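You operate a simulated robot arm through the tools that you are given. There is no shell and no other tool.

You run a simulated robot arm. Do the job below in one go: nothing can be reset, and whatever is moved stays where it is left.

## Task
Press the brown frame shut and square in the frame press.
Fine: wind both red knobs back, run the beam up, lock it; all three needles end in their green.

It is judged by the outcome, as a careful person would: the job done as asked, and still so three seconds after it is handed in. It fails if anything else is knocked over, pushed out of place, dropped, spilled or broken.

## Robot
A 7-joint arm with a three-finger gripper, fixed in place. Base frame: the origin is on the floor under the middle of its stand, x ahead of it, y to its left, z up. Lengths are in mm, angles in degrees, forces in N, time in s.
With the tool pointing down near the work surface it reaches from about 100 to 920 mm from the base axis. Its first joint turns from -166.0 to 166.0 degrees. Payload 2.69 kg.
Tool frame: the origin (TCP) lies between the finger pads and is the grasp point; the fingertips stand 30 mm ahead of it; z points along the fingers, y is the line along which they close. The gripper opens to 128 mm; its body begins 117 mm behind the TCP.
Orientation is that of the tool frame in the base frame, as [roll, pitch, yaw] about the fixed x, y, z axes, in that order (R = Rz(yaw) Ry(pitch) Rx(roll)). With the fingers straight down and closing along the base's y, the tool's x points along the base's -x, its y along +y and its z along -z.

## Interface
- The arm moves only by the tool send_rows. Its argument "motion" is a list of rows, each an object of numbers (a shift or turn left out is 0, a gripper value left out holds the last): "x", "y", "z": the shift along the base's x, y, z in mm; "ax", "ay", "az": the turn, a rotation vector about the base's x, y, z in degrees; "jaw": the opening, from 0 (shut) to 1 (fully open). In form: [{"x": .., "y": .., "z": .., "ax": .., "ay": .., "az": .., "jaw": ..}, ...]. A call has 1 to 20 rows; each row shifts and turns the commanded pose from where the row before left it. Each row takes 0.2 s and may step no farther than 50 mm and 8.6 degrees from the row before; otherwise, or with a gripper value out of range, the whole call is refused. Where a pose cannot be reached the arm comes as near as it can. A force on the tool above 70 N (or 10 N above the force at the start of the call, whichever is more), or a blocked arm, ends the call early, and 0.2 s more pass. Each finger travels about 127 mm/s and halts on what it meets, pressing with about 37 N; the grip force reading is that of the motor and also rises with nothing between the fingers. The clock runs only during rows and for 0.2 s after the last one: add rows that do not move to give the fingers time. The reply holds the time, the measured pose of the TCP, the force on the tool along the base axes, the opening and the grip force, in the units named above and with some noise, with the torque about the TCP (base axes, N m) and any sound that the robot's microphone picked up.
- Cameras (640 x 400 px; columns grow to the right, rows downward): "scene" is fixed at [399.9, 500.9, 1479.4]; the picture's right is [-0.61, -0.79, 0.00], its down [-0.49, 0.38, -0.79] and it looks along [0.62, -0.48, -0.62] (base axes); focal length 291 px, centre (320, 200). "wrist" rides on the gripper at [58, 54, -131] in the tool frame; the picture's right is [-0.68, 0.74, 0.00], its down [-0.62, -0.57, -0.55] and it looks along [-0.40, -0.37, 0.84] (tool axes); focal length 234 px, centre (320, 200). There is no depth. A picture from a camera that has moved, and an enlarged one, comes with that camera's place and axes in the base frame and with its lens.
- capture(camera): a new picture of that camera. It takes no simulated time.
- slide_trunk(by): moves the trunk up (or, below 0, down) by that many mm; the arm rides with it, the base frame stays. It gives what a move gives, with no picture.
- zoom(camera, box): a new picture of the part [left, top, right, bottom] of that camera's present view, enlarged. It takes no simulated time.
- hand_in(): hands the job in; it is judged then, once.

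Nothing tells you positions but the pictures and the camera data. Unless the task says otherwise, let go and move clear before handing in.

The tools are called after "Emit:" as name(argument=value, ...) on one line, values as JSON. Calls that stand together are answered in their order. send_rows: Moves the arm, as the interface text tells. Its arguments: {"type":"object","properties":{"motion":{"type":"array","items":{"type":"object","properties":{"x":{"type":"number"},"y":{"type":"number"},"z":{"type":"number"},"ax":{"type":"number"},"ay":{"type":"number"},"az":{"type":"number"},"jaw":{"type":"number"}}}}},"required":["motion"]} The other tools are called the same way: slide_trunk (by) moves the trunk up or down; capture (camera) takes a picture; zoom (camera, box) takes an enlarged picture of a part of a camera's view; hand_in () hands the job in.

At the start:

```text
t: 0.0
tcp_pos: [674.6, 331.2, 1287.6]
orientation: [179.9, 0.0, 180.0]
contact_force: [-0.3, -0.2, -0.8]
torque: [-0.02, 0.0, -0.01]
width: 128.0
gripper_force: 0.0
trunk travel left (down, up): [-150.0, 200.0]
```

scene: 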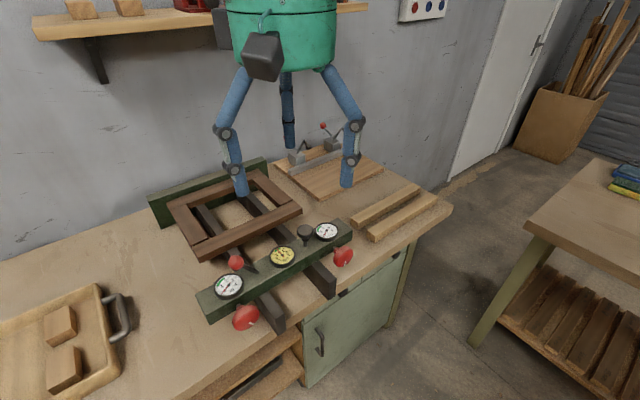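
wrist: 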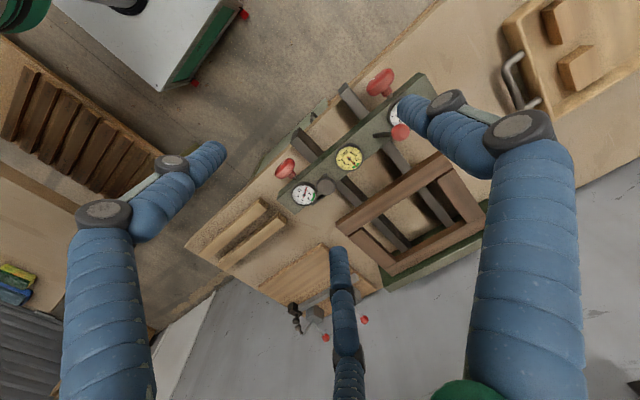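

I see a frame press on the bench: a green beam with three gauges (two white, one yellow), two red knobs on its near face, a black knob and a red-ball lever on top, a brown frame between the beam and a green fixed stop. First I'll look closer.

Emit:
zoom(camera="scene", box=[140, 150, 380, 340])

Emit:
zoom(camera="scene", box=[190, 210, 310, 340])

Emit:
zoom(camera="scene", box=[260, 200, 380, 300])

Emit:
zoom(camera="wrist", box=[260, 50, 500, 290])

```text
2.11 times, centred on (260, 245) of scene
camera zoom: at [399.9, 500.9, 1479.4], right [-0.61, -0.79, 0.0], down [-0.49, 0.38, -0.79], along [0.62, -0.48, -0.62], focal length 613 px, centre (446, 105)
```

zoom: 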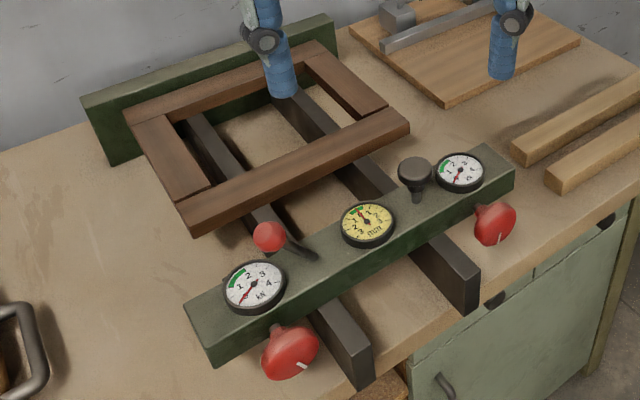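

```text
3.08 times, centred on (250, 275) of scene
camera zoom: at [399.9, 500.9, 1479.4], right [-0.61, -0.79, 0.0], down [-0.49, 0.38, -0.79], along [0.62, -0.48, -0.62], focal length 896 px, centre (535, -31)
```

zoom: 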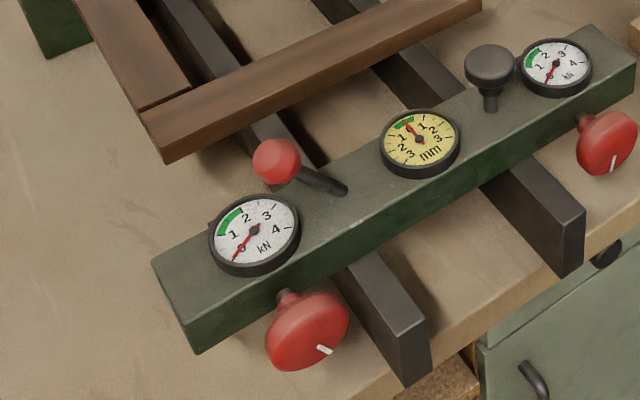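

```text
4.00 times, centred on (320, 250) of scene
camera zoom: at [399.9, 500.9, 1479.4], right [-0.61, -0.79, 0.0], down [-0.49, 0.38, -0.79], along [0.62, -0.48, -0.62], focal length 1164 px, centre (320, 0)
```

zoom: 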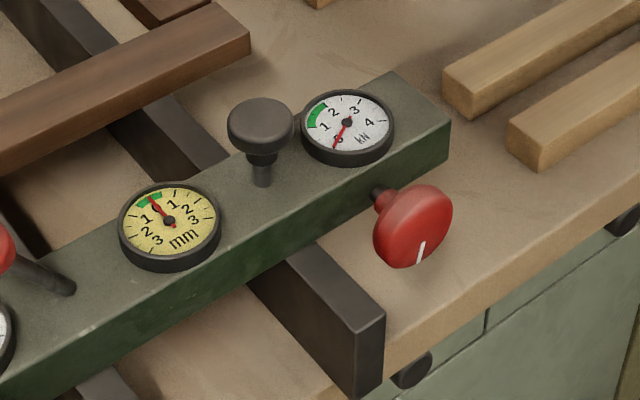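

```text
1.67 times, centred on (380, 170) of wrist
camera zoom: at [614.7, 384.5, 1416.8], right [0.68, 0.74, 0.0], down [0.62, -0.57, 0.55], along [0.4, -0.37, -0.84], focal length 390 px, centre (220, 250)
```

zoom: 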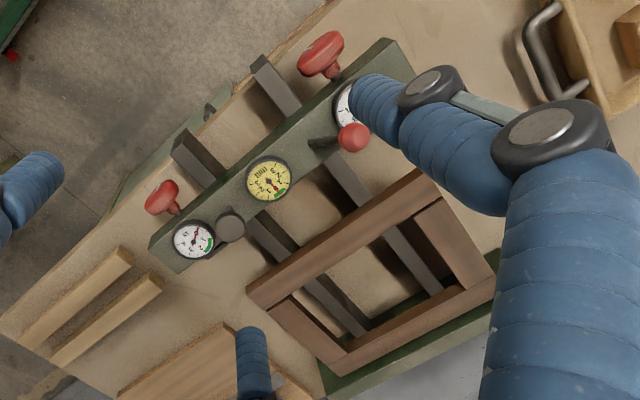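

I place the yellow gauge at about (786, 304, 987), the red knobs at about (724, 430, 954) and (724, 183, 954), the black knob at (780, 248, 1036) and the red-ball lever at (787, 404, 1038). I'll zoom in on these details before moving.

Emit:
zoom(camera="wrist", box=[340, 60, 440, 130])

Emit:
zoom(camera="wrist", box=[265, 130, 395, 220])

Emit:
zoom(camera="scene", box=[205, 240, 265, 280])

Emit:
zoom(camera="scene", box=[205, 270, 275, 335])

```text
5.71 times, centred on (390, 95) of wrist
camera zoom: at [614.7, 384.5, 1416.8], right [0.68, 0.74, 0.0], down [0.62, -0.57, 0.55], along [0.4, -0.37, -0.84], focal length 1338 px, centre (-80, 800)
```

zoom: 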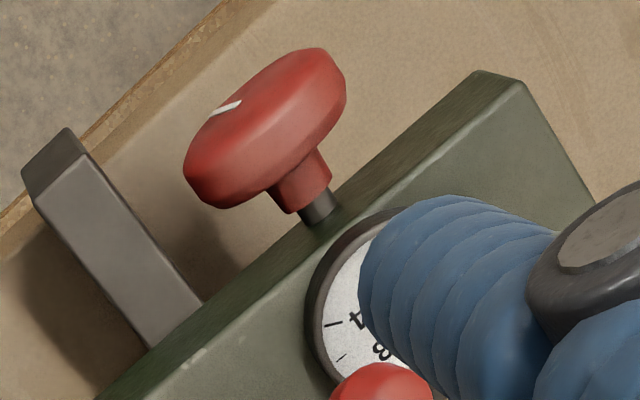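

```text
4.44 times, centred on (330, 175) of wrist
camera zoom: at [614.7, 384.5, 1416.8], right [0.68, 0.74, 0.0], down [0.62, -0.57, 0.55], along [0.4, -0.37, -0.84], focal length 1041 px, centre (276, 311)
```

zoom: 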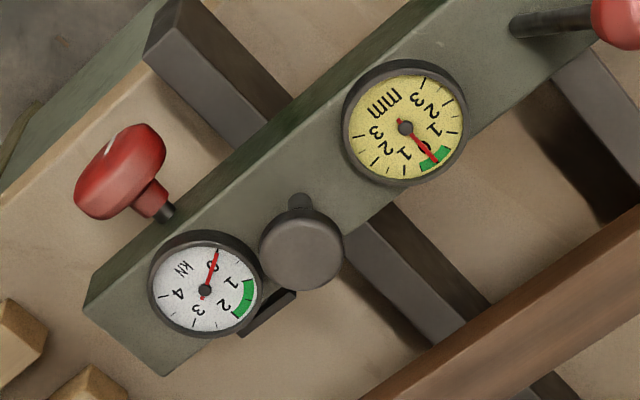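

```text
10.00 times, centred on (235, 260) of scene
camera zoom: at [399.9, 500.9, 1479.4], right [-0.61, -0.79, 0.0], down [-0.49, 0.38, -0.79], along [0.62, -0.48, -0.62], focal length 2911 px, centre (1170, -400)
```

zoom: 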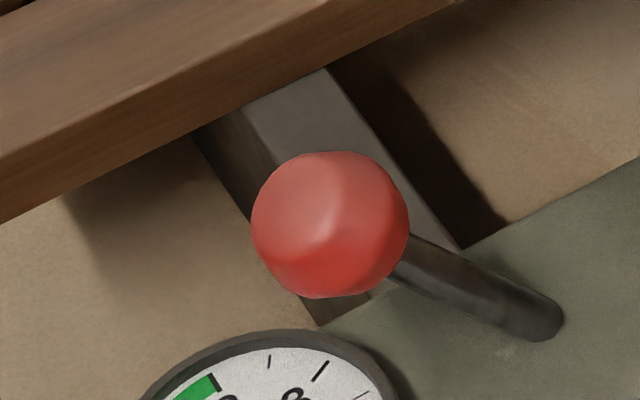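

```text
6.15 times, centred on (240, 302) of scene
camera zoom: at [399.9, 500.9, 1479.4], right [-0.61, -0.79, 0.0], down [-0.49, 0.38, -0.79], along [0.62, -0.48, -0.62], focal length 1792 px, centre (812, -431)
```

zoom: 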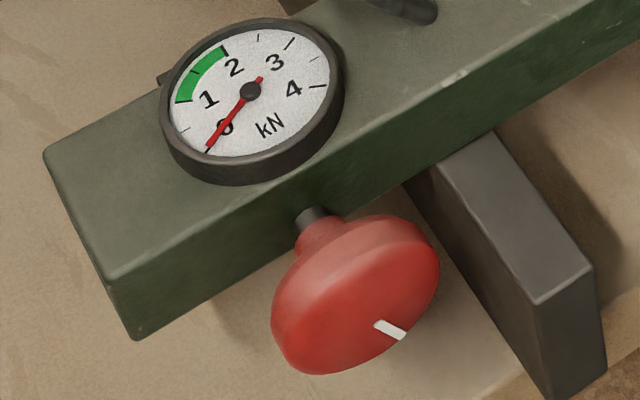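

Both gauges read 0 kN with green from about 1 to 2, and the mm gauge has its green around 0. The knobs' axes run along x, so I'll tip the hand to horizontal (fingers toward +x), well clear in front, and look around.

Emit:
send_rows(motion=[{"x": -15, "ay": -8.2}, {"x": -15, "ay": -8.2}, {"x": -15, "ay": -8.2}, {"x": -15, "ay": -8.2}, {"x": -15, "ay": -8.2}, {"x": -15, "ay": -8.2}, {"x": -15, "ay": -8.2}, {"x": -10, "ay": -8.2}, {"x": -10, "ay": -8.2}, {"x": -10, "ay": -8.2}, {"x": -10, "ay": -8}])

Emit:
capture(camera="scene")

Emit:
capture(camera="wrist")

```text
t: 2.4
tcp_pos: [529.6, 329.9, 1286.4]
orientation: [27.6, 89.8, 27.7]
contact_force: [0.1, 0.4, -0.9]
torque: [0.0, 0.05, 0.02]
width: 128.0
gripper_force: 0.1
trunk travel left (down, up): [-150.0, 200.0]
```

```text
taken
```

scene: 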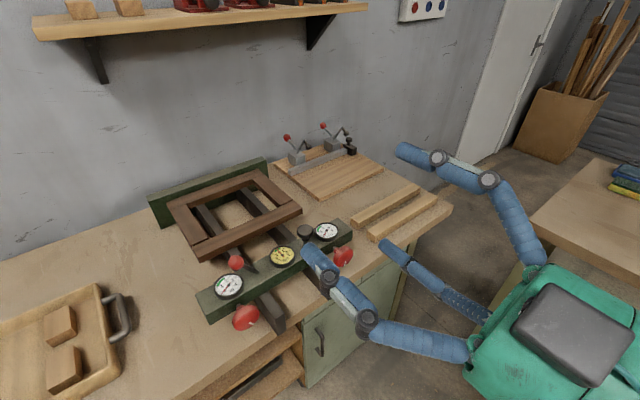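

```text
taken
camera wrist: at [396.5, 384.4, 1228.1], right [0.0, 0.74, 0.68], down [-0.55, -0.57, 0.61], along [0.84, -0.37, 0.41], focal length 234 px, centre (320, 200)
```

wrist: 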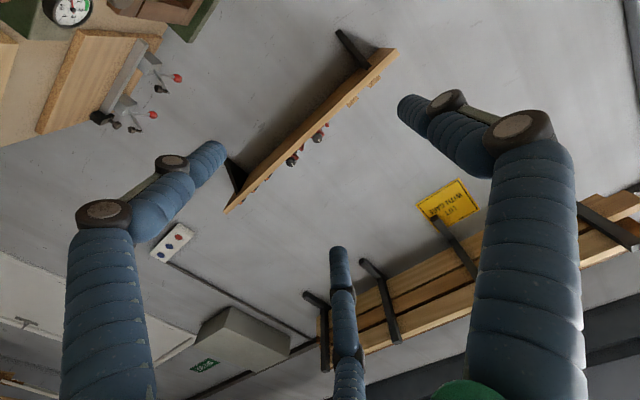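

The hand is horizontal now. I'll lower it to knob height in front of the left knob, still well short of it, and look at the beam front.

Emit:
send_rows(motion=[{"y": 12, "z": -40}, {"y": 12, "z": -40}, {"y": 12, "z": -40}, {"y": 12, "z": -40}, {"y": 12, "z": -40}, {"y": 12, "z": -40}, {"y": 12, "z": -40}, {"y": 16, "z": -42}, {}])

Emit:
capture(camera="scene")

Emit:
capture(camera="wrist")

```text
t: 4.4
tcp_pos: [529.4, 432.1, 962.6]
orientation: [-105.7, 90.0, -105.5]
contact_force: [-0.3, 0.2, -0.8]
torque: [-0.01, -0.03, -0.03]
width: 127.7
gripper_force: 0.1
trunk travel left (down, up): [-150.0, 200.0]
```

```text
taken
```

scene: 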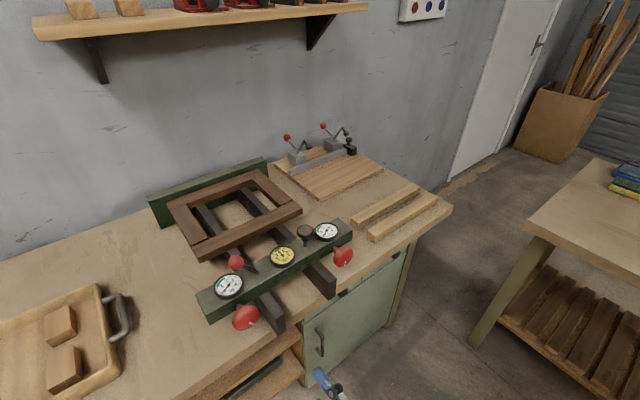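

```text
taken
camera wrist: at [396.4, 485.3, 904.3], right [0.0, 0.74, 0.68], down [-0.55, -0.57, 0.62], along [0.84, -0.37, 0.4], focal length 234 px, centre (320, 200)
```

wrist: 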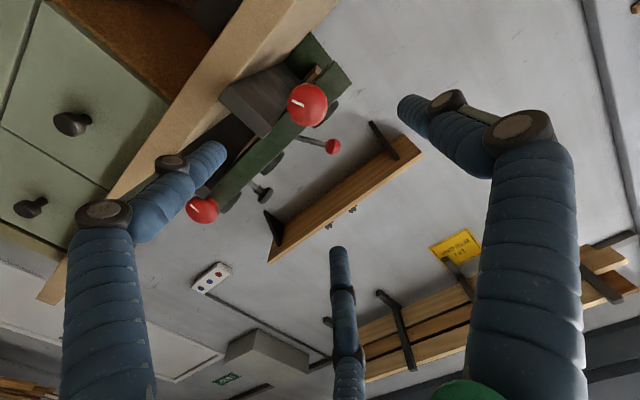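

Emit:
zoom(camera="wrist", box=[180, 20, 380, 220])

Emit:
zoom(camera="wrist", box=[260, 60, 360, 160])

Emit:
zoom(camera="scene", box=[200, 240, 360, 340])

```text
2.00 times, centred on (280, 120) of wrist
camera zoom: at [396.4, 485.3, 904.3], right [0.0, 0.74, 0.68], down [-0.55, -0.57, 0.62], along [0.84, -0.37, 0.4], focal length 468 px, centre (400, 360)
```

zoom: 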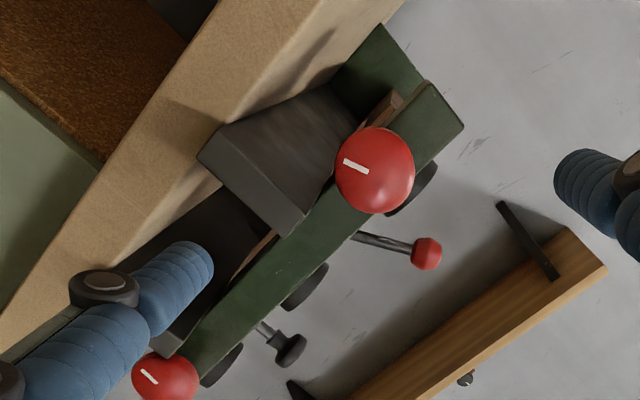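

```text
4.00 times, centred on (310, 110) of wrist
camera zoom: at [396.4, 485.3, 904.3], right [0.0, 0.74, 0.68], down [-0.55, -0.57, 0.62], along [0.84, -0.37, 0.4], focal length 937 px, centre (360, 560)
```

zoom: 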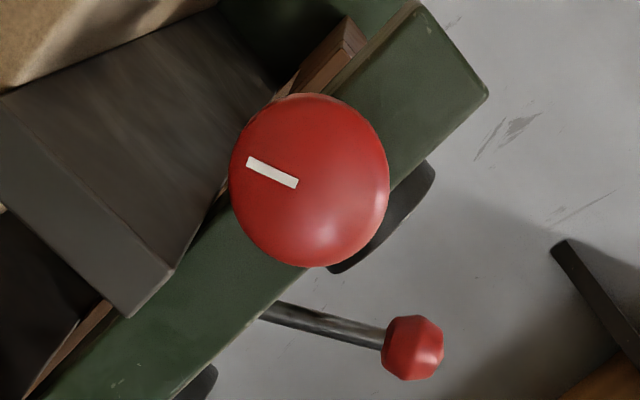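

```text
4.00 times, centred on (280, 290) of scene
camera zoom: at [399.9, 500.9, 1479.4], right [-0.61, -0.79, 0.0], down [-0.49, 0.38, -0.79], along [0.62, -0.48, -0.62], focal length 1164 px, centre (480, -160)
```

zoom: 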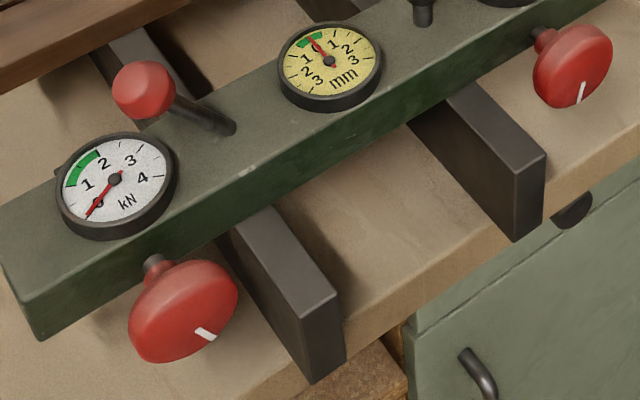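

I refined the left knob to about (732, 429, 940) with a 57 mm disc, and the right one to about (733, 172, 939). Before approaching I'll part-close the fingers in free space to see how they move.

Emit:
send_rows(motion=[{"jaw": 0.45}, {}, {}, {}, {}])

Emit:
capture(camera="wrist")

Emit:
zoom(camera="scene", box=[260, 340, 380, 400])

```text
t: 5.6
tcp_pos: [529.5, 430.7, 965.3]
orientation: [-82.9, 89.9, -82.8]
contact_force: [-0.2, 0.0, 0.2]
torque: [0.01, -0.02, 0.0]
width: 57.5
gripper_force: 0.0
trunk travel left (down, up): [-150.0, 200.0]
```

```text
taken
camera wrist: at [396.2, 484.6, 904.9], right [0.0, 0.74, 0.68], down [-0.55, -0.57, 0.62], along [0.84, -0.37, 0.4], focal length 234 px, centre (320, 200)
```

wrist: 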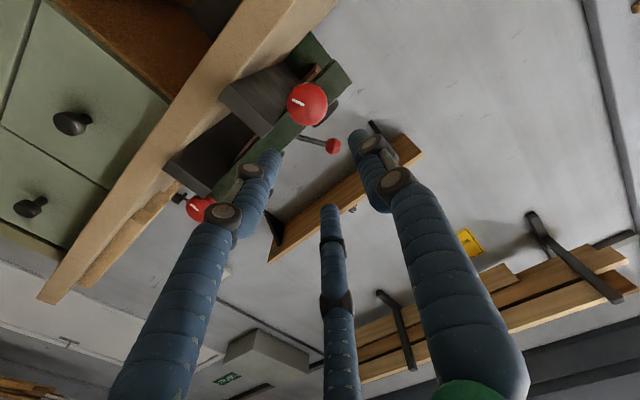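

```text
5.33 times, centred on (320, 370) of scene
camera zoom: at [399.9, 500.9, 1479.4], right [-0.61, -0.79, 0.0], down [-0.49, 0.38, -0.79], along [0.62, -0.48, -0.62], focal length 1553 px, centre (320, -707)
```

zoom: 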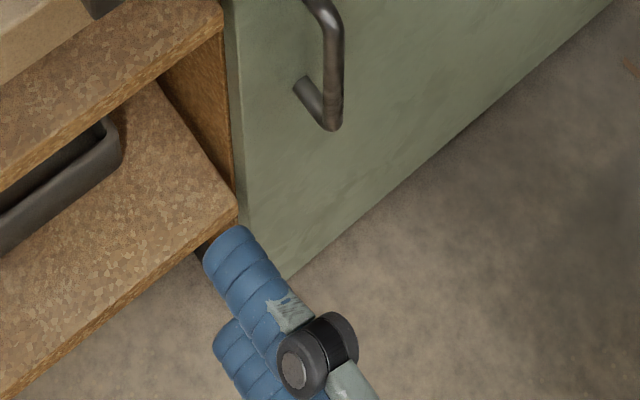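

The three fingers close radially at 120°, so they can centre on a knob. Next I'll test how far the wrist can roll about the x-axis in free space.

Emit:
send_rows(motion=[{"ax": -8.5}, {"ax": -8.5}, {"ax": -8.5}, {"ax": -8.5}, {"ax": -8.5}, {"ax": -8.5}, {"ax": -8.5}, {"ax": -8.5}, {"ax": -8.5}, {"ax": -8.5}, {"ax": -5}, {}])

Emit:
capture(camera="wrist")

```text
t: 8.2
tcp_pos: [529.7, 430.1, 964.1]
orientation: [-90.1, -0.2, -90.0]
contact_force: [0.3, 0.1, -1.1]
torque: [-0.01, 0.02, -0.02]
width: 57.8
gripper_force: 0.0
trunk travel left (down, up): [-150.0, 200.0]
```

```text
taken
camera wrist: at [397.8, 371.6, 909.6], right [0.0, 0.68, -0.74], down [-0.55, 0.62, 0.56], along [0.84, 0.4, 0.37], focal length 234 px, centre (320, 200)
```

wrist: 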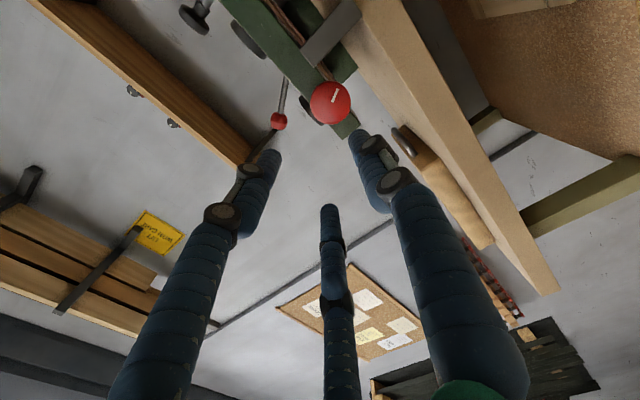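

Emit:
send_rows(motion=[{"ax": -8.5}, {"ax": -8.5}, {"ax": -8.5}, {"ax": -8.5}, {"ax": -8.5}, {"ax": -8.5}, {"ax": -8.5}, {"ax": -8.5}, {"ax": -8.5}, {"ax": -8.5}, {"ax": -5}, {}])

Emit:
capture(camera="wrist")

```text
t: 10.8
tcp_pos: [530.5, 430.4, 964.7]
orientation: [93.2, -89.8, 86.9]
contact_force: [0.7, 0.1, -0.4]
torque: [-0.02, 0.0, 0.0]
width: 57.4
gripper_force: 0.0
trunk travel left (down, up): [-150.0, 200.0]
```

```text
taken
camera wrist: at [397.5, 377.1, 1021.9], right [0.0, -0.74, -0.68], down [-0.55, 0.56, -0.62], along [0.84, 0.37, -0.4], focal length 234 px, centre (320, 200)
```

wrist: 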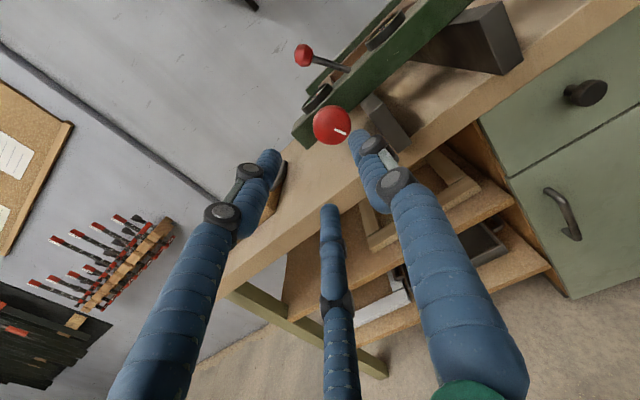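

Emit:
send_rows(motion=[{"ax": -8.5}, {"ax": -8.5}, {"ax": -8.5}, {"ax": -8.5}, {"ax": -8.5}, {"ax": -8.5}, {"ax": -8.5}, {}])

```text
t: 12.6
tcp_pos: [529.7, 431.9, 963.7]
orientation: [90.0, -30.4, 90.0]
contact_force: [0.0, 0.5, 0.3]
torque: [0.02, 0.0, 0.01]
width: 57.4
gripper_force: 0.0
trunk travel left (down, up): [-150.0, 200.0]
```

Emit:
send_rows(motion=[{"ax": -8.5}, {"ax": -8.5}, {"ax": -8.5}, {"ax": -8.5}, {"ax": -8.5}, {"ax": -8.5}, {"ax": -8.5}, {}])

Emit:
capture(camera="scene")

```text
t: 14.4
tcp_pos: [528.7, 430.9, 965.1]
orientation: [90.0, 29.1, 90.0]
contact_force: [-0.4, -0.3, 1.3]
torque: [-0.01, -0.03, -0.01]
width: 57.8
gripper_force: 0.0
trunk travel left (down, up): [-150.0, 200.0]
```

```text
taken
```

scene: 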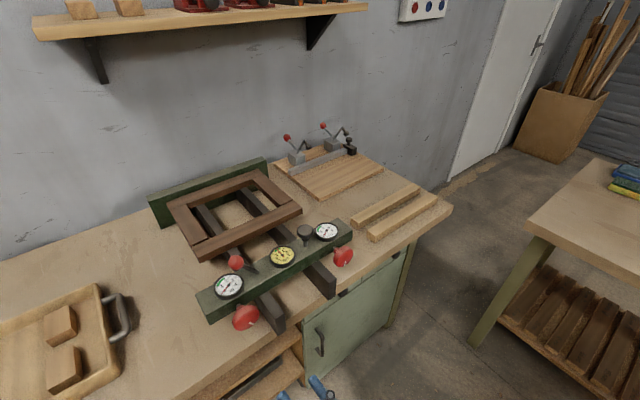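

The wrist rolls at least from 0° to -299°, which gives long turns per grip. I'll roll back to 0°, open the fingers a bit and line up on the left knob's axis, staying short of it.

Emit:
send_rows(motion=[{"ax": 8.5}, {"ax": 8.5}, {"ax": 8.5}, {"ax": 8.5}, {"ax": 8.5}, {"ax": 8.5}, {"ax": 8.5}, {"ax": 8.5}, {"ax": 8.5}, {"ax": 8.5}, {"ax": 8.5}, {"ax": 8.5}, {"ax": 8.5}, {"ax": 8.5}, {"ax": 8.5}, {"ax": 8.5}, {"ax": 8.5}, {"ax": 8.5}, {"ax": 8.5}, {"ax": 8.5}])

Emit:
send_rows(motion=[{"ax": 8.5, "z": -2}, {"ax": 8.5, "z": -2}, {"ax": 8.5, "z": -2}, {"ax": 8.5, "z": -2}, {"ax": 8.5, "z": -2}, {"ax": 8.5, "z": -2}, {"ax": 8.5, "z": -2}, {"ax": 8.5, "z": -2}, {"ax": 8.5, "z": -2}, {"ax": 8.5, "z": -2}, {"ax": 8.5, "z": -2}, {"ax": 8.5, "z": -2}, {"ax": 8.5, "z": -1.6, "y": -1.2}, {"ax": 8.5, "y": -1}, {"ax": 8.5}, {"ax": 1.5}, {"jaw": 0.75}, {"x": 20}, {"x": 20}, {"x": 20}])

Emit:
capture(camera="wrist")

Emit:
capture(camera="scene")

```text
t: 18.6
tcp_pos: [529.0, 430.0, 964.9]
orientation: [-89.9, -39.0, -90.0]
contact_force: [-0.6, 0.3, 0.4]
torque: [0.01, -0.02, -0.01]
width: 57.8
gripper_force: 0.0
trunk travel left (down, up): [-150.0, 200.0]
```

```text
t: 22.8
tcp_pos: [590.3, 428.4, 936.8]
orientation: [-101.6, 90.0, -101.5]
contact_force: [-0.7, -0.2, 1.1]
torque: [-0.01, 0.02, -0.01]
width: 95.9
gripper_force: 0.1
trunk travel left (down, up): [-150.0, 200.0]
```

```text
taken
camera wrist: at [457.6, 481.3, 877.6], right [0.0, 0.74, 0.68], down [-0.55, -0.57, 0.62], along [0.84, -0.37, 0.4], focal length 234 px, centre (320, 200)
```

wrist: 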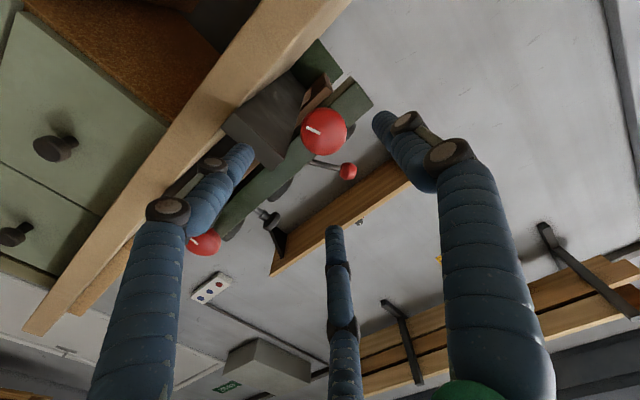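

```text
taken
```

scene: 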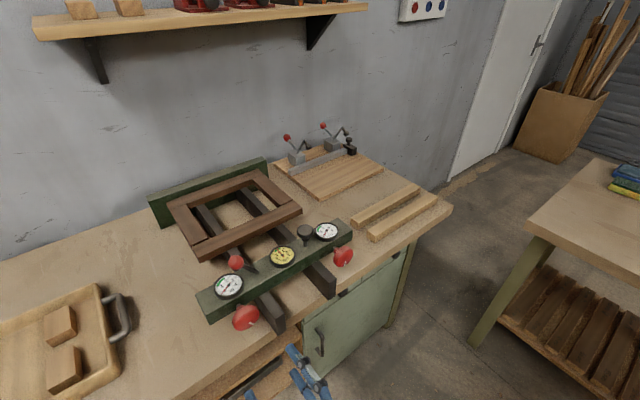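

Emit:
zoom(camera="wrist", box=[270, 80, 370, 180])

Emit:
zoom(camera="scene", box=[220, 295, 270, 335])

```text
4.00 times, centred on (320, 130) of wrist
camera zoom: at [457.6, 481.3, 877.6], right [0.0, 0.74, 0.68], down [-0.55, -0.57, 0.62], along [0.84, -0.37, 0.4], focal length 937 px, centre (320, 480)
```

zoom: 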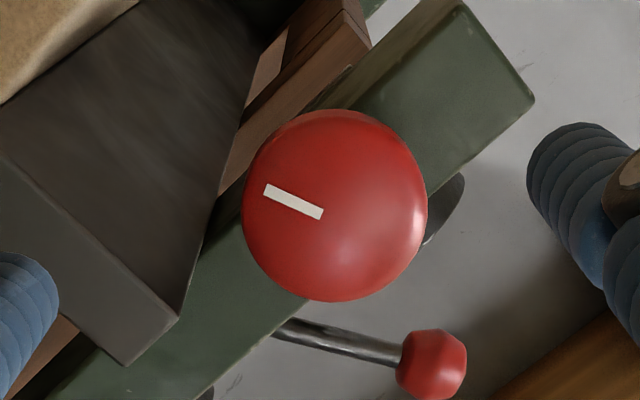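

```text
10.00 times, centred on (245, 315) of scene
camera zoom: at [399.9, 500.9, 1479.4], right [-0.61, -0.79, 0.0], down [-0.49, 0.38, -0.79], along [0.62, -0.48, -0.62], focal length 2911 px, centre (1070, -950)
```

zoom: 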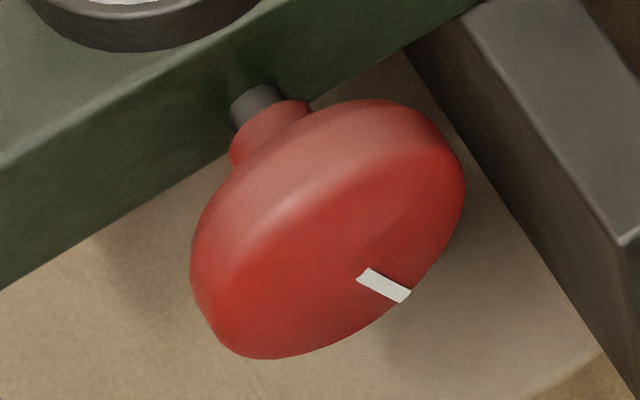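

Emit:
send_rows(motion=[{}])

Emit:
send_rows(motion=[{}])

Emit:
zoom(camera="wrist", box=[270, 80, 370, 180])

```text
t: 23.2
tcp_pos: [590.5, 427.2, 936.3]
orientation: [49.7, 90.0, 49.6]
contact_force: [0.5, 0.0, -0.6]
torque: [0.0, -0.01, -0.02]
width: 96.1
gripper_force: 0.0
trunk travel left (down, up): [-150.0, 200.0]
```

```text
t: 23.6
tcp_pos: [589.6, 427.0, 936.4]
orientation: [93.0, 90.0, 93.0]
contact_force: [0.3, 0.0, -0.7]
torque: [0.01, 0.02, -0.02]
width: 96.0
gripper_force: 0.1
trunk travel left (down, up): [-150.0, 200.0]
```

```text
4.00 times, centred on (320, 130) of wrist
camera zoom: at [457.7, 481.3, 877.8], right [0.0, 0.74, 0.68], down [-0.55, -0.57, 0.62], along [0.84, -0.37, 0.4], focal length 937 px, centre (320, 480)
```

zoom: 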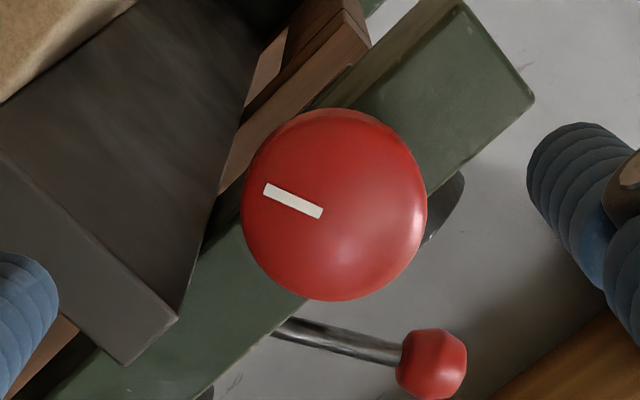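

The arm actually sits at (590, 427, 936), so I'll correct by +2 in y and +3.7 in z, then advance around the left knob in small steps.

Emit:
send_rows(motion=[{"y": 2, "z": 3.7}, {"x": 20}, {"x": 20}, {"x": 20}, {"x": 15}, {"x": 15}, {"x": 10}, {}])

Emit:
capture(camera="wrist")

Emit:
zoom(camera="scene", box=[190, 270, 310, 370])

```text
t: 25.4
tcp_pos: [690.5, 430.6, 942.1]
orientation: [-150.7, 90.0, -150.7]
contact_force: [0.3, 0.5, -0.4]
torque: [-0.03, 0.0, 0.01]
width: 96.2
gripper_force: 0.1
trunk travel left (down, up): [-150.0, 200.0]
```

```text
taken
camera wrist: at [556.8, 484.2, 882.7], right [0.0, 0.74, 0.68], down [-0.55, -0.57, 0.62], along [0.84, -0.37, 0.4], focal length 234 px, centre (320, 200)
```

wrist: 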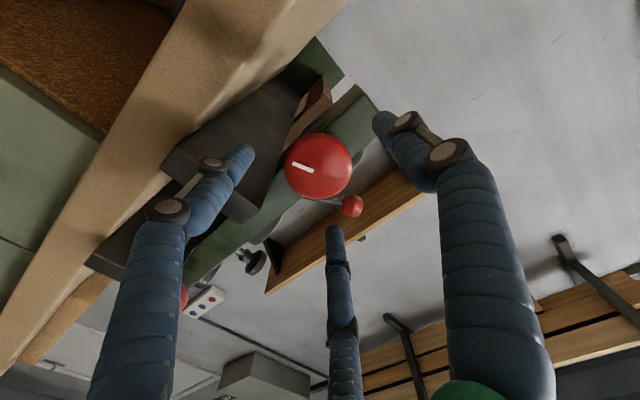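

```text
4.00 times, centred on (250, 320) of scene
camera zoom: at [399.9, 500.9, 1479.4], right [-0.61, -0.79, 0.0], down [-0.49, 0.38, -0.79], along [0.62, -0.48, -0.62], focal length 1164 px, centre (600, -280)
```

zoom: 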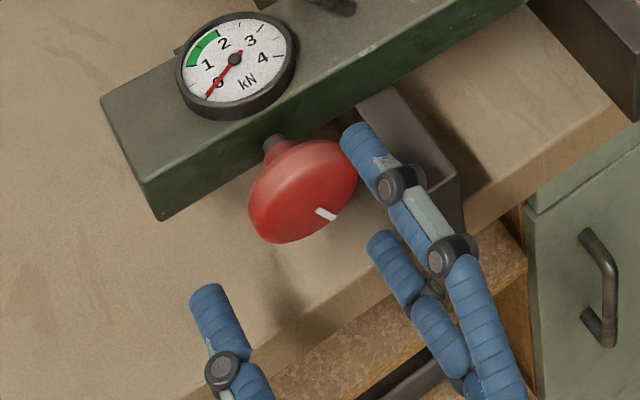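

Alignment on the left knob looks good (within about a millimetre). I'll advance 30 mm so the pads surround the disc, then close on it.

Emit:
send_rows(motion=[{"x": 10}, {"x": 10}, {"x": 10}, {}])

Emit:
send_rows(motion=[{"jaw": 0.35}, {}, {}, {}])

Emit:
capture(camera="wrist")

Emit:
zoom(camera="scene", box=[190, 240, 310, 340])

```text
t: 26.4
tcp_pos: [719.8, 430.3, 941.2]
orientation: [-141.2, 90.0, -141.3]
contact_force: [-0.2, 0.1, -0.1]
torque: [-0.01, 0.01, 0.03]
width: 96.0
gripper_force: 0.0
trunk travel left (down, up): [-150.0, 200.0]
```

```text
t: 27.4
tcp_pos: [719.1, 430.0, 942.6]
orientation: [46.8, 89.9, 46.7]
contact_force: [3.2, -9.9, 8.7]
torque: [-0.03, -0.05, -0.19]
width: 54.4
gripper_force: 7.3
trunk travel left (down, up): [-150.0, 200.0]
```

```text
taken
camera wrist: at [587.2, 483.6, 883.4], right [0.0, 0.74, 0.68], down [-0.55, -0.57, 0.61], along [0.84, -0.37, 0.4], focal length 234 px, centre (320, 200)
```

wrist: 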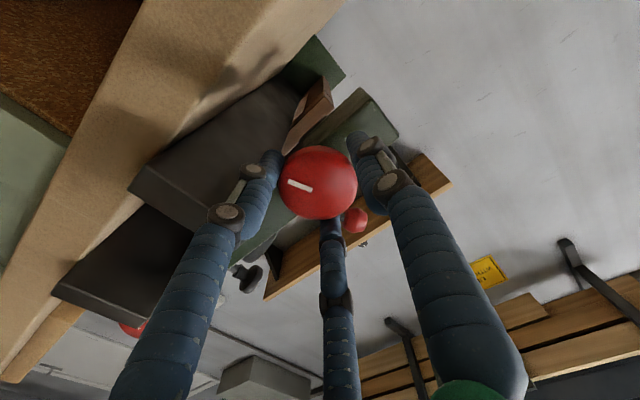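

```text
4.00 times, centred on (250, 290) of scene
camera zoom: at [399.9, 500.9, 1479.4], right [-0.61, -0.79, 0.0], down [-0.49, 0.38, -0.79], along [0.62, -0.48, -0.62], focal length 1164 px, centre (600, -160)
```

zoom: 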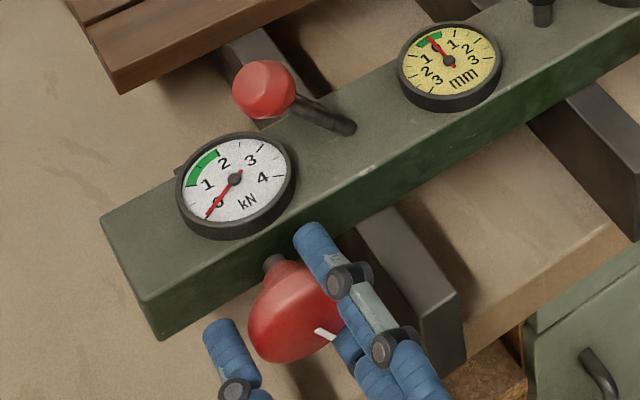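

The upper finger touched first, so the axis needs a slight shift toward -y/+z. I'll shift 2 mm that way and tighten.

Emit:
send_rows(motion=[{"y": -1.5, "z": 1.5}, {"jaw": 0.25}, {}, {}])

Emit:
capture(camera="wrist")

Emit:
zoom(camera="scene", box=[190, 240, 310, 340])

```text
t: 28.4
tcp_pos: [718.3, 429.0, 943.3]
orientation: [-151.0, 90.0, -151.1]
contact_force: [-2.8, -6.9, -2.3]
torque: [0.04, 0.09, 0.0]
width: 53.9
gripper_force: 16.2
trunk travel left (down, up): [-150.0, 200.0]
```

```text
taken
camera wrist: at [586.9, 482.6, 883.7], right [0.0, 0.74, 0.68], down [-0.55, -0.57, 0.62], along [0.84, -0.37, 0.4], focal length 234 px, centre (320, 200)
```

wrist: 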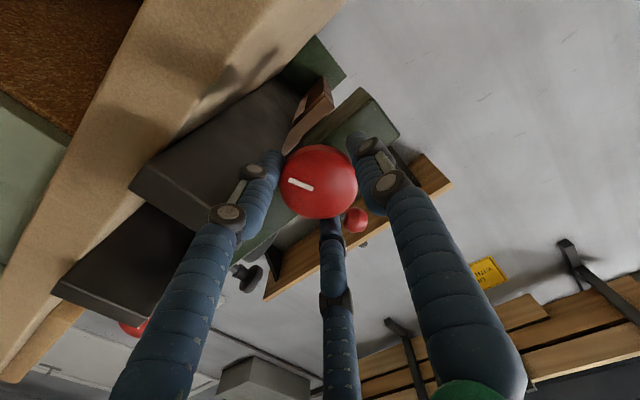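

```text
4.00 times, centred on (250, 290) of scene
camera zoom: at [399.9, 500.9, 1479.4], right [-0.61, -0.79, 0.0], down [-0.49, 0.38, -0.79], along [0.62, -0.48, -0.62], focal length 1164 px, centre (600, -160)
```

zoom: 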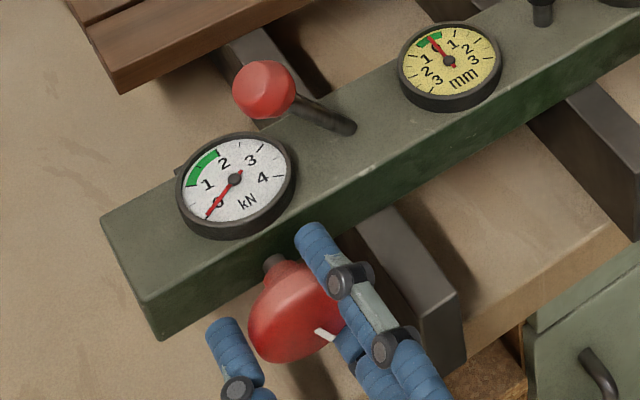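

All three fingers now hold the knob with a balanced force. I'll try a small unwinding turn (counter-clockwise seen from the robot, i.e. -ax) and see whether the mark follows.

Emit:
send_rows(motion=[{"ax": -5}, {"ax": -5}, {"ax": -5}, {"ax": -5}, {"ax": -5}, {"ax": -5}, {}])

Emit:
zoom(camera="wrist", box=[240, 110, 420, 250])

Emit:
zoom(camera="scene", box=[190, 240, 310, 340])

```text
t: 30.0
tcp_pos: [719.6, 427.5, 943.2]
orientation: [-90.2, 59.9, -90.3]
contact_force: [4.0, -19.1, -13.5]
torque: [0.03, -0.03, -0.34]
width: 52.3
gripper_force: 44.6
trunk travel left (down, up): [-150.0, 200.0]
```

```text
2.86 times, centred on (330, 180) of wrist
camera zoom: at [586.6, 445.2, 864.9], right [0.0, 0.98, 0.22], down [-0.55, -0.18, 0.82], along [0.84, -0.12, 0.53], focal length 669 px, centre (291, 257)
```

zoom: 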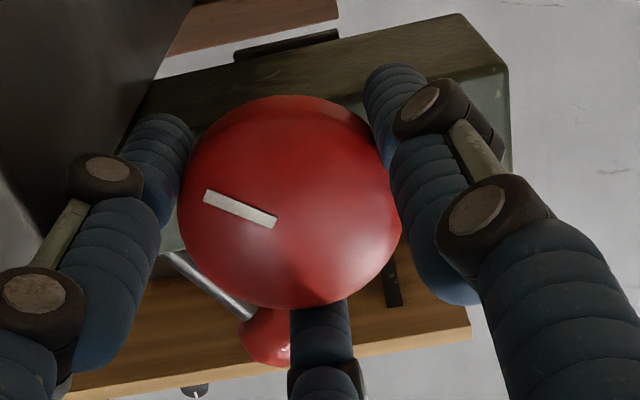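

```text
4.00 times, centred on (250, 290) of scene
camera zoom: at [399.9, 500.9, 1479.4], right [-0.61, -0.79, 0.0], down [-0.49, 0.38, -0.79], along [0.62, -0.48, -0.62], focal length 1164 px, centre (600, -160)
```

zoom: 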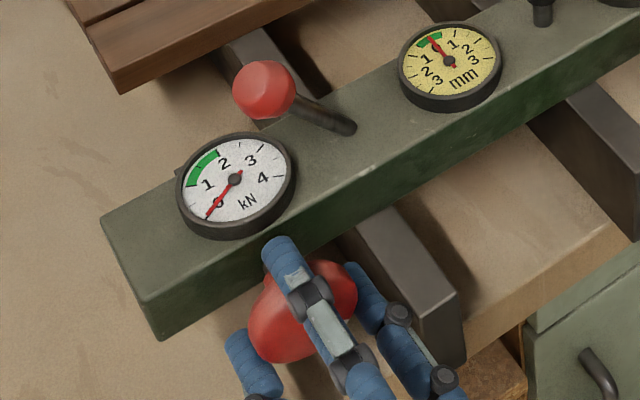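

The knob follows the hand with nearly no torque. I'll take out the side force and keep unwinding.

Emit:
send_rows(motion=[{"y": -1.5, "z": -1}, {"ax": -7}, {"ax": -7}, {"ax": -7}, {"ax": -7}, {"ax": -7}, {"ax": -7}, {"ax": -7}, {"ax": -7}, {"ax": -7}, {"ax": -7}, {}])

Emit:
zoom(camera="scene", box=[190, 240, 310, 340])

Emit:
capture(camera="wrist")

```text
t: 32.6
tcp_pos: [720.2, 427.6, 942.4]
orientation: [-90.0, -10.1, -90.0]
contact_force: [3.2, 2.4, -4.6]
torque: [0.03, 0.11, -0.12]
width: 52.2
gripper_force: 45.0
trunk travel left (down, up): [-150.0, 200.0]
```

```text
4.00 times, centred on (250, 290) of scene
camera zoom: at [399.9, 500.9, 1479.4], right [-0.61, -0.79, 0.0], down [-0.49, 0.38, -0.79], along [0.62, -0.48, -0.62], focal length 1164 px, centre (600, -160)
```

zoom: 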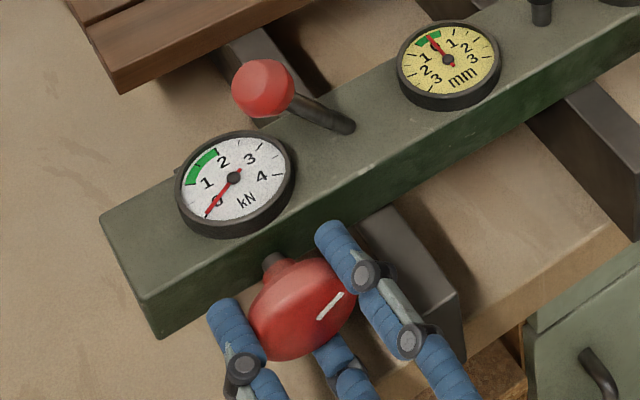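

```text
taken
camera wrist: at [587.9, 361.0, 899.2], right [0.0, 0.54, -0.84], down [-0.55, 0.71, 0.45], along [0.84, 0.46, 0.3], focal length 234 px, centre (320, 200)
```

wrist: 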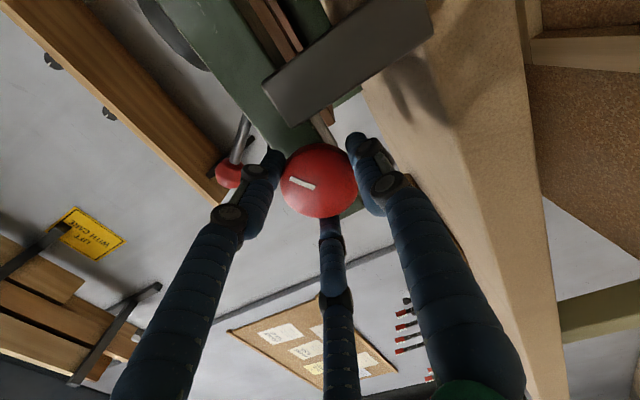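

The knob has turned about 100° and its gauge is unchanged. The beam seems to slide freely at present. I'll keep unwinding to -240°.

Emit:
send_rows(motion=[{"ax": -7}, {"ax": -7}, {"ax": -7}, {"ax": -7}, {"ax": -7}, {"ax": -7}, {"ax": -7}, {"ax": -7}, {"ax": -7}, {"ax": -7}, {}])

Emit:
send_rows(motion=[{"ax": -7}, {"ax": -7}, {"ax": -7}, {"ax": -7}, {"ax": -7}, {"ax": -7}, {"ax": -7}, {"ax": -7}, {"ax": -7}, {"ax": -7}, {}])

Emit:
zoom(camera="scene", box=[190, 240, 310, 340])

Emit:
capture(camera="wrist")

```text
t: 35.0
tcp_pos: [720.7, 428.2, 945.0]
orientation: [-90.2, -80.1, -89.9]
contact_force: [3.6, 1.0, -10.3]
torque: [0.91, 0.01, 0.02]
width: 52.3
gripper_force: 45.5
trunk travel left (down, up): [-150.0, 200.0]
```

```text
t: 37.4
tcp_pos: [720.1, 427.7, 943.1]
orientation: [89.9, -29.9, 90.1]
contact_force: [-0.3, 2.0, -9.6]
torque: [0.82, 0.02, -0.1]
width: 52.5
gripper_force: 44.8
trunk travel left (down, up): [-150.0, 200.0]
```

```text
4.00 times, centred on (250, 290) of scene
camera zoom: at [399.9, 500.9, 1479.4], right [-0.61, -0.79, 0.0], down [-0.49, 0.38, -0.79], along [0.62, -0.48, -0.62], focal length 1164 px, centre (600, -160)
```

zoom: 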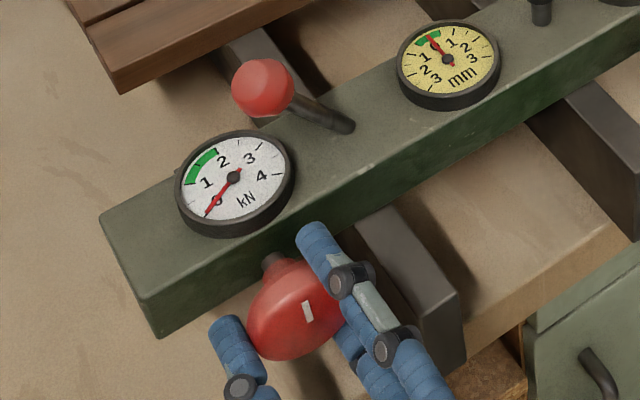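

```text
taken
camera wrist: at [587.1, 451.8, 1017.9], right [0.0, -0.95, 0.3], down [-0.55, -0.25, -0.8], along [0.84, -0.17, -0.52], focal length 234 px, centre (320, 200)
```

wrist: 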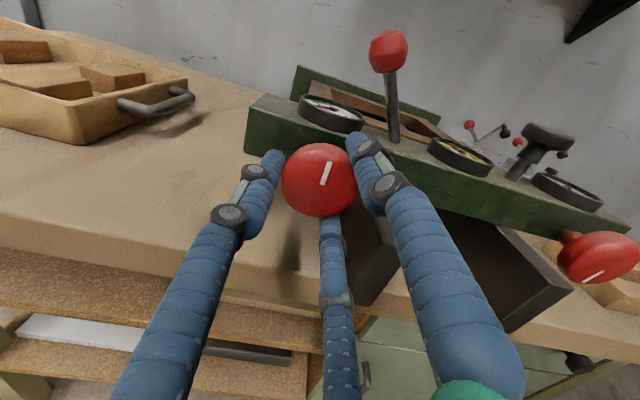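

The left knob hit its stop after about 130° (torque about 0.9 Nm and the fingers slipped on it), so it is wound fully back. I'll release it, back off and go to the right knob while rolling the wrist back to 0°.

Emit:
send_rows(motion=[{"jaw": 0.75}, {}, {}, {"x": -20}, {"x": -30}, {"x": -30}, {"x": -30}, {"x": -10}, {}])

Emit:
zoom(camera="scene", box=[190, 220, 370, 340])

Emit:
zoom(camera="wrist", box=[220, 40, 640, 300])

```text
t: 39.4
tcp_pos: [598.4, 426.6, 942.4]
orientation: [90.0, -30.0, 89.9]
contact_force: [0.5, -0.2, 1.2]
torque: [0.0, 0.04, -0.01]
width: 96.1
gripper_force: 0.1
trunk travel left (down, up): [-150.0, 200.0]
```

```text
3.33 times, centred on (280, 280) of scene
camera zoom: at [399.9, 500.9, 1479.4], right [-0.61, -0.79, 0.0], down [-0.49, 0.38, -0.79], along [0.62, -0.48, -0.62], focal length 970 px, centre (453, -67)
```

zoom: 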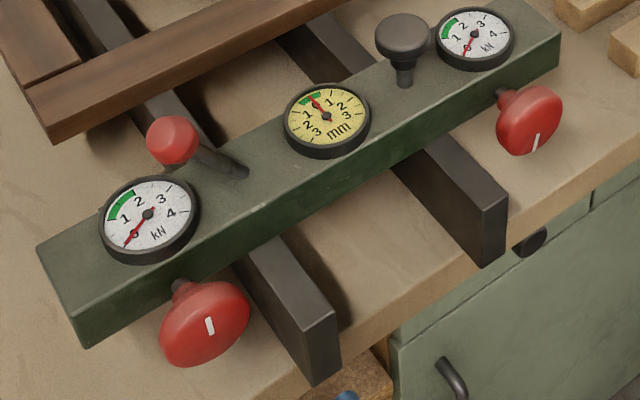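

```text
1.52 times, centred on (430, 170) of wrist
camera zoom: at [465.9, 450.7, 1018.0], right [0.0, -0.95, 0.3], down [-0.55, -0.25, -0.8], along [0.84, -0.16, -0.52], focal length 357 px, centre (152, 246)
```

zoom: 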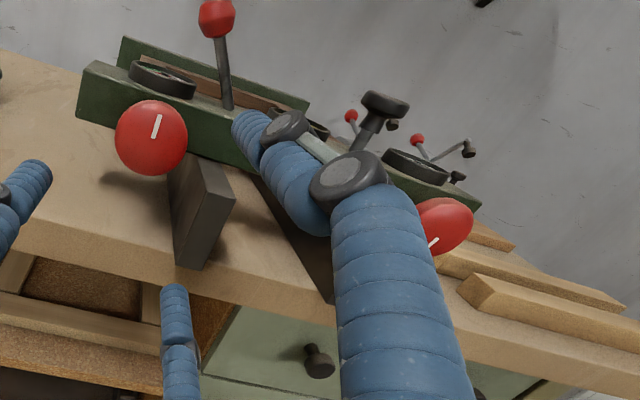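

Left knob mark now points up, wound back. Moving to the right knob, rolling back to 0° on the way.

Emit:
send_rows(motion=[{"ax": 8, "y": -17}, {"ax": 8, "y": -17}, {"ax": 8, "y": -17}, {"ax": 8, "y": -17}, {"ax": 8, "y": -17}, {"ax": 8, "y": -17}, {"ax": 8, "y": -17}, {"ax": 8, "y": -17}, {"ax": 8, "y": -17}, {"ax": 8, "y": -17}, {"ax": 8, "y": -17}, {"ax": 8, "y": -17}, {"ax": 8, "y": -17}, {"ax": 8, "y": -17}, {"ax": 8, "y": -17}, {"ax": 8, "z": -2}, {"ax": 8}, {"ax": 8}, {"ax": 8}, {"ax": 8}])

Emit:
send_rows(motion=[{"ax": 8}, {"ax": 8}, {"ax": 8}, {"ax": 8}, {"ax": 8}, {"ax": 8}, {"ax": 8}, {"ax": 8}, {"ax": 8}, {"ax": 8}, {}])

Emit:
capture(camera="wrist")

Emit:
capture(camera="scene")

```text
t: 43.6
tcp_pos: [599.2, 172.6, 942.1]
orientation: [-90.0, 10.1, -90.1]
contact_force: [-0.6, -0.1, -0.7]
torque: [0.01, -0.01, -0.02]
width: 96.1
gripper_force: 0.1
trunk travel left (down, up): [-150.0, 200.0]
```

```text
t: 46.0
tcp_pos: [600.8, 172.8, 942.1]
orientation: [-91.7, 85.5, -91.9]
contact_force: [-0.3, 0.5, 1.2]
torque: [0.0, -0.02, -0.05]
width: 96.3
gripper_force: 0.0
out of reach, approached as far as the arm can: row 10
trunk travel left (down, up): [-150.0, 200.0]
```

```text
taken
camera wrist: at [468.3, 222.2, 878.6], right [0.0, 0.79, 0.62], down [-0.55, -0.52, 0.66], along [0.84, -0.34, 0.43], focal length 234 px, centre (320, 200)
```

wrist: 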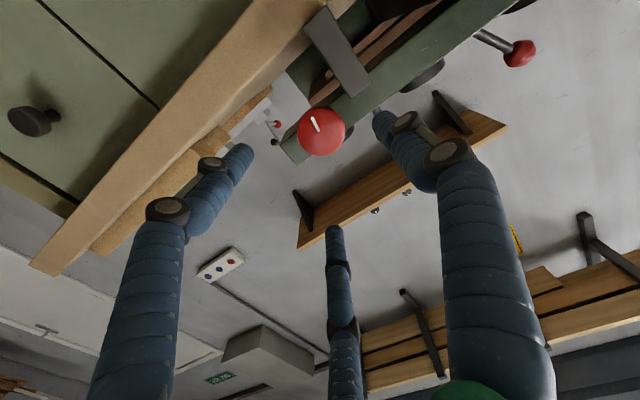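

```text
taken
```

scene: 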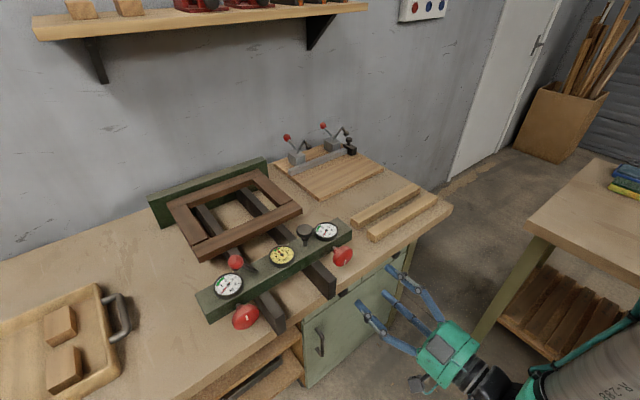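

Emit:
send_rows(motion=[{"ax": -8}, {}])

Emit:
zoom(camera="wrist", box=[270, 80, 370, 180])

Emit:
zoom(camera="scene", box=[310, 215, 370, 275])

```text
t: 46.6
tcp_pos: [600.7, 172.7, 942.3]
orientation: [-90.5, 77.5, -90.5]
contact_force: [-0.2, -0.1, 0.0]
torque: [-0.03, -0.02, 0.0]
width: 95.8
gripper_force: 0.0
trunk travel left (down, up): [-150.0, 200.0]
```

```text
4.00 times, centred on (320, 130) of wrist
camera zoom: at [467.9, 212.7, 872.0], right [0.0, 0.87, 0.5], down [-0.55, -0.42, 0.72], along [0.84, -0.28, 0.47], focal length 937 px, centre (320, 480)
```

zoom: 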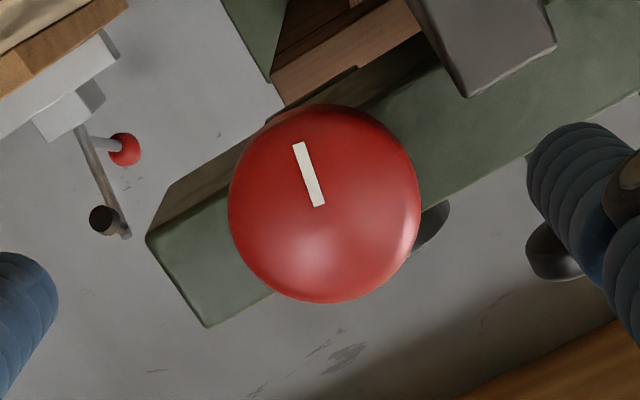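

```text
6.67 times, centred on (340, 245) of scene
camera zoom: at [399.9, 500.9, 1479.4], right [-0.61, -0.79, 0.0], down [-0.49, 0.38, -0.79], along [0.62, -0.48, -0.62], focal length 1941 px, centre (187, -100)
```

zoom: 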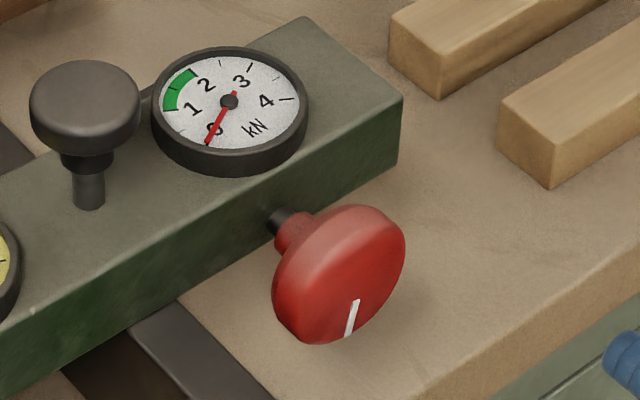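

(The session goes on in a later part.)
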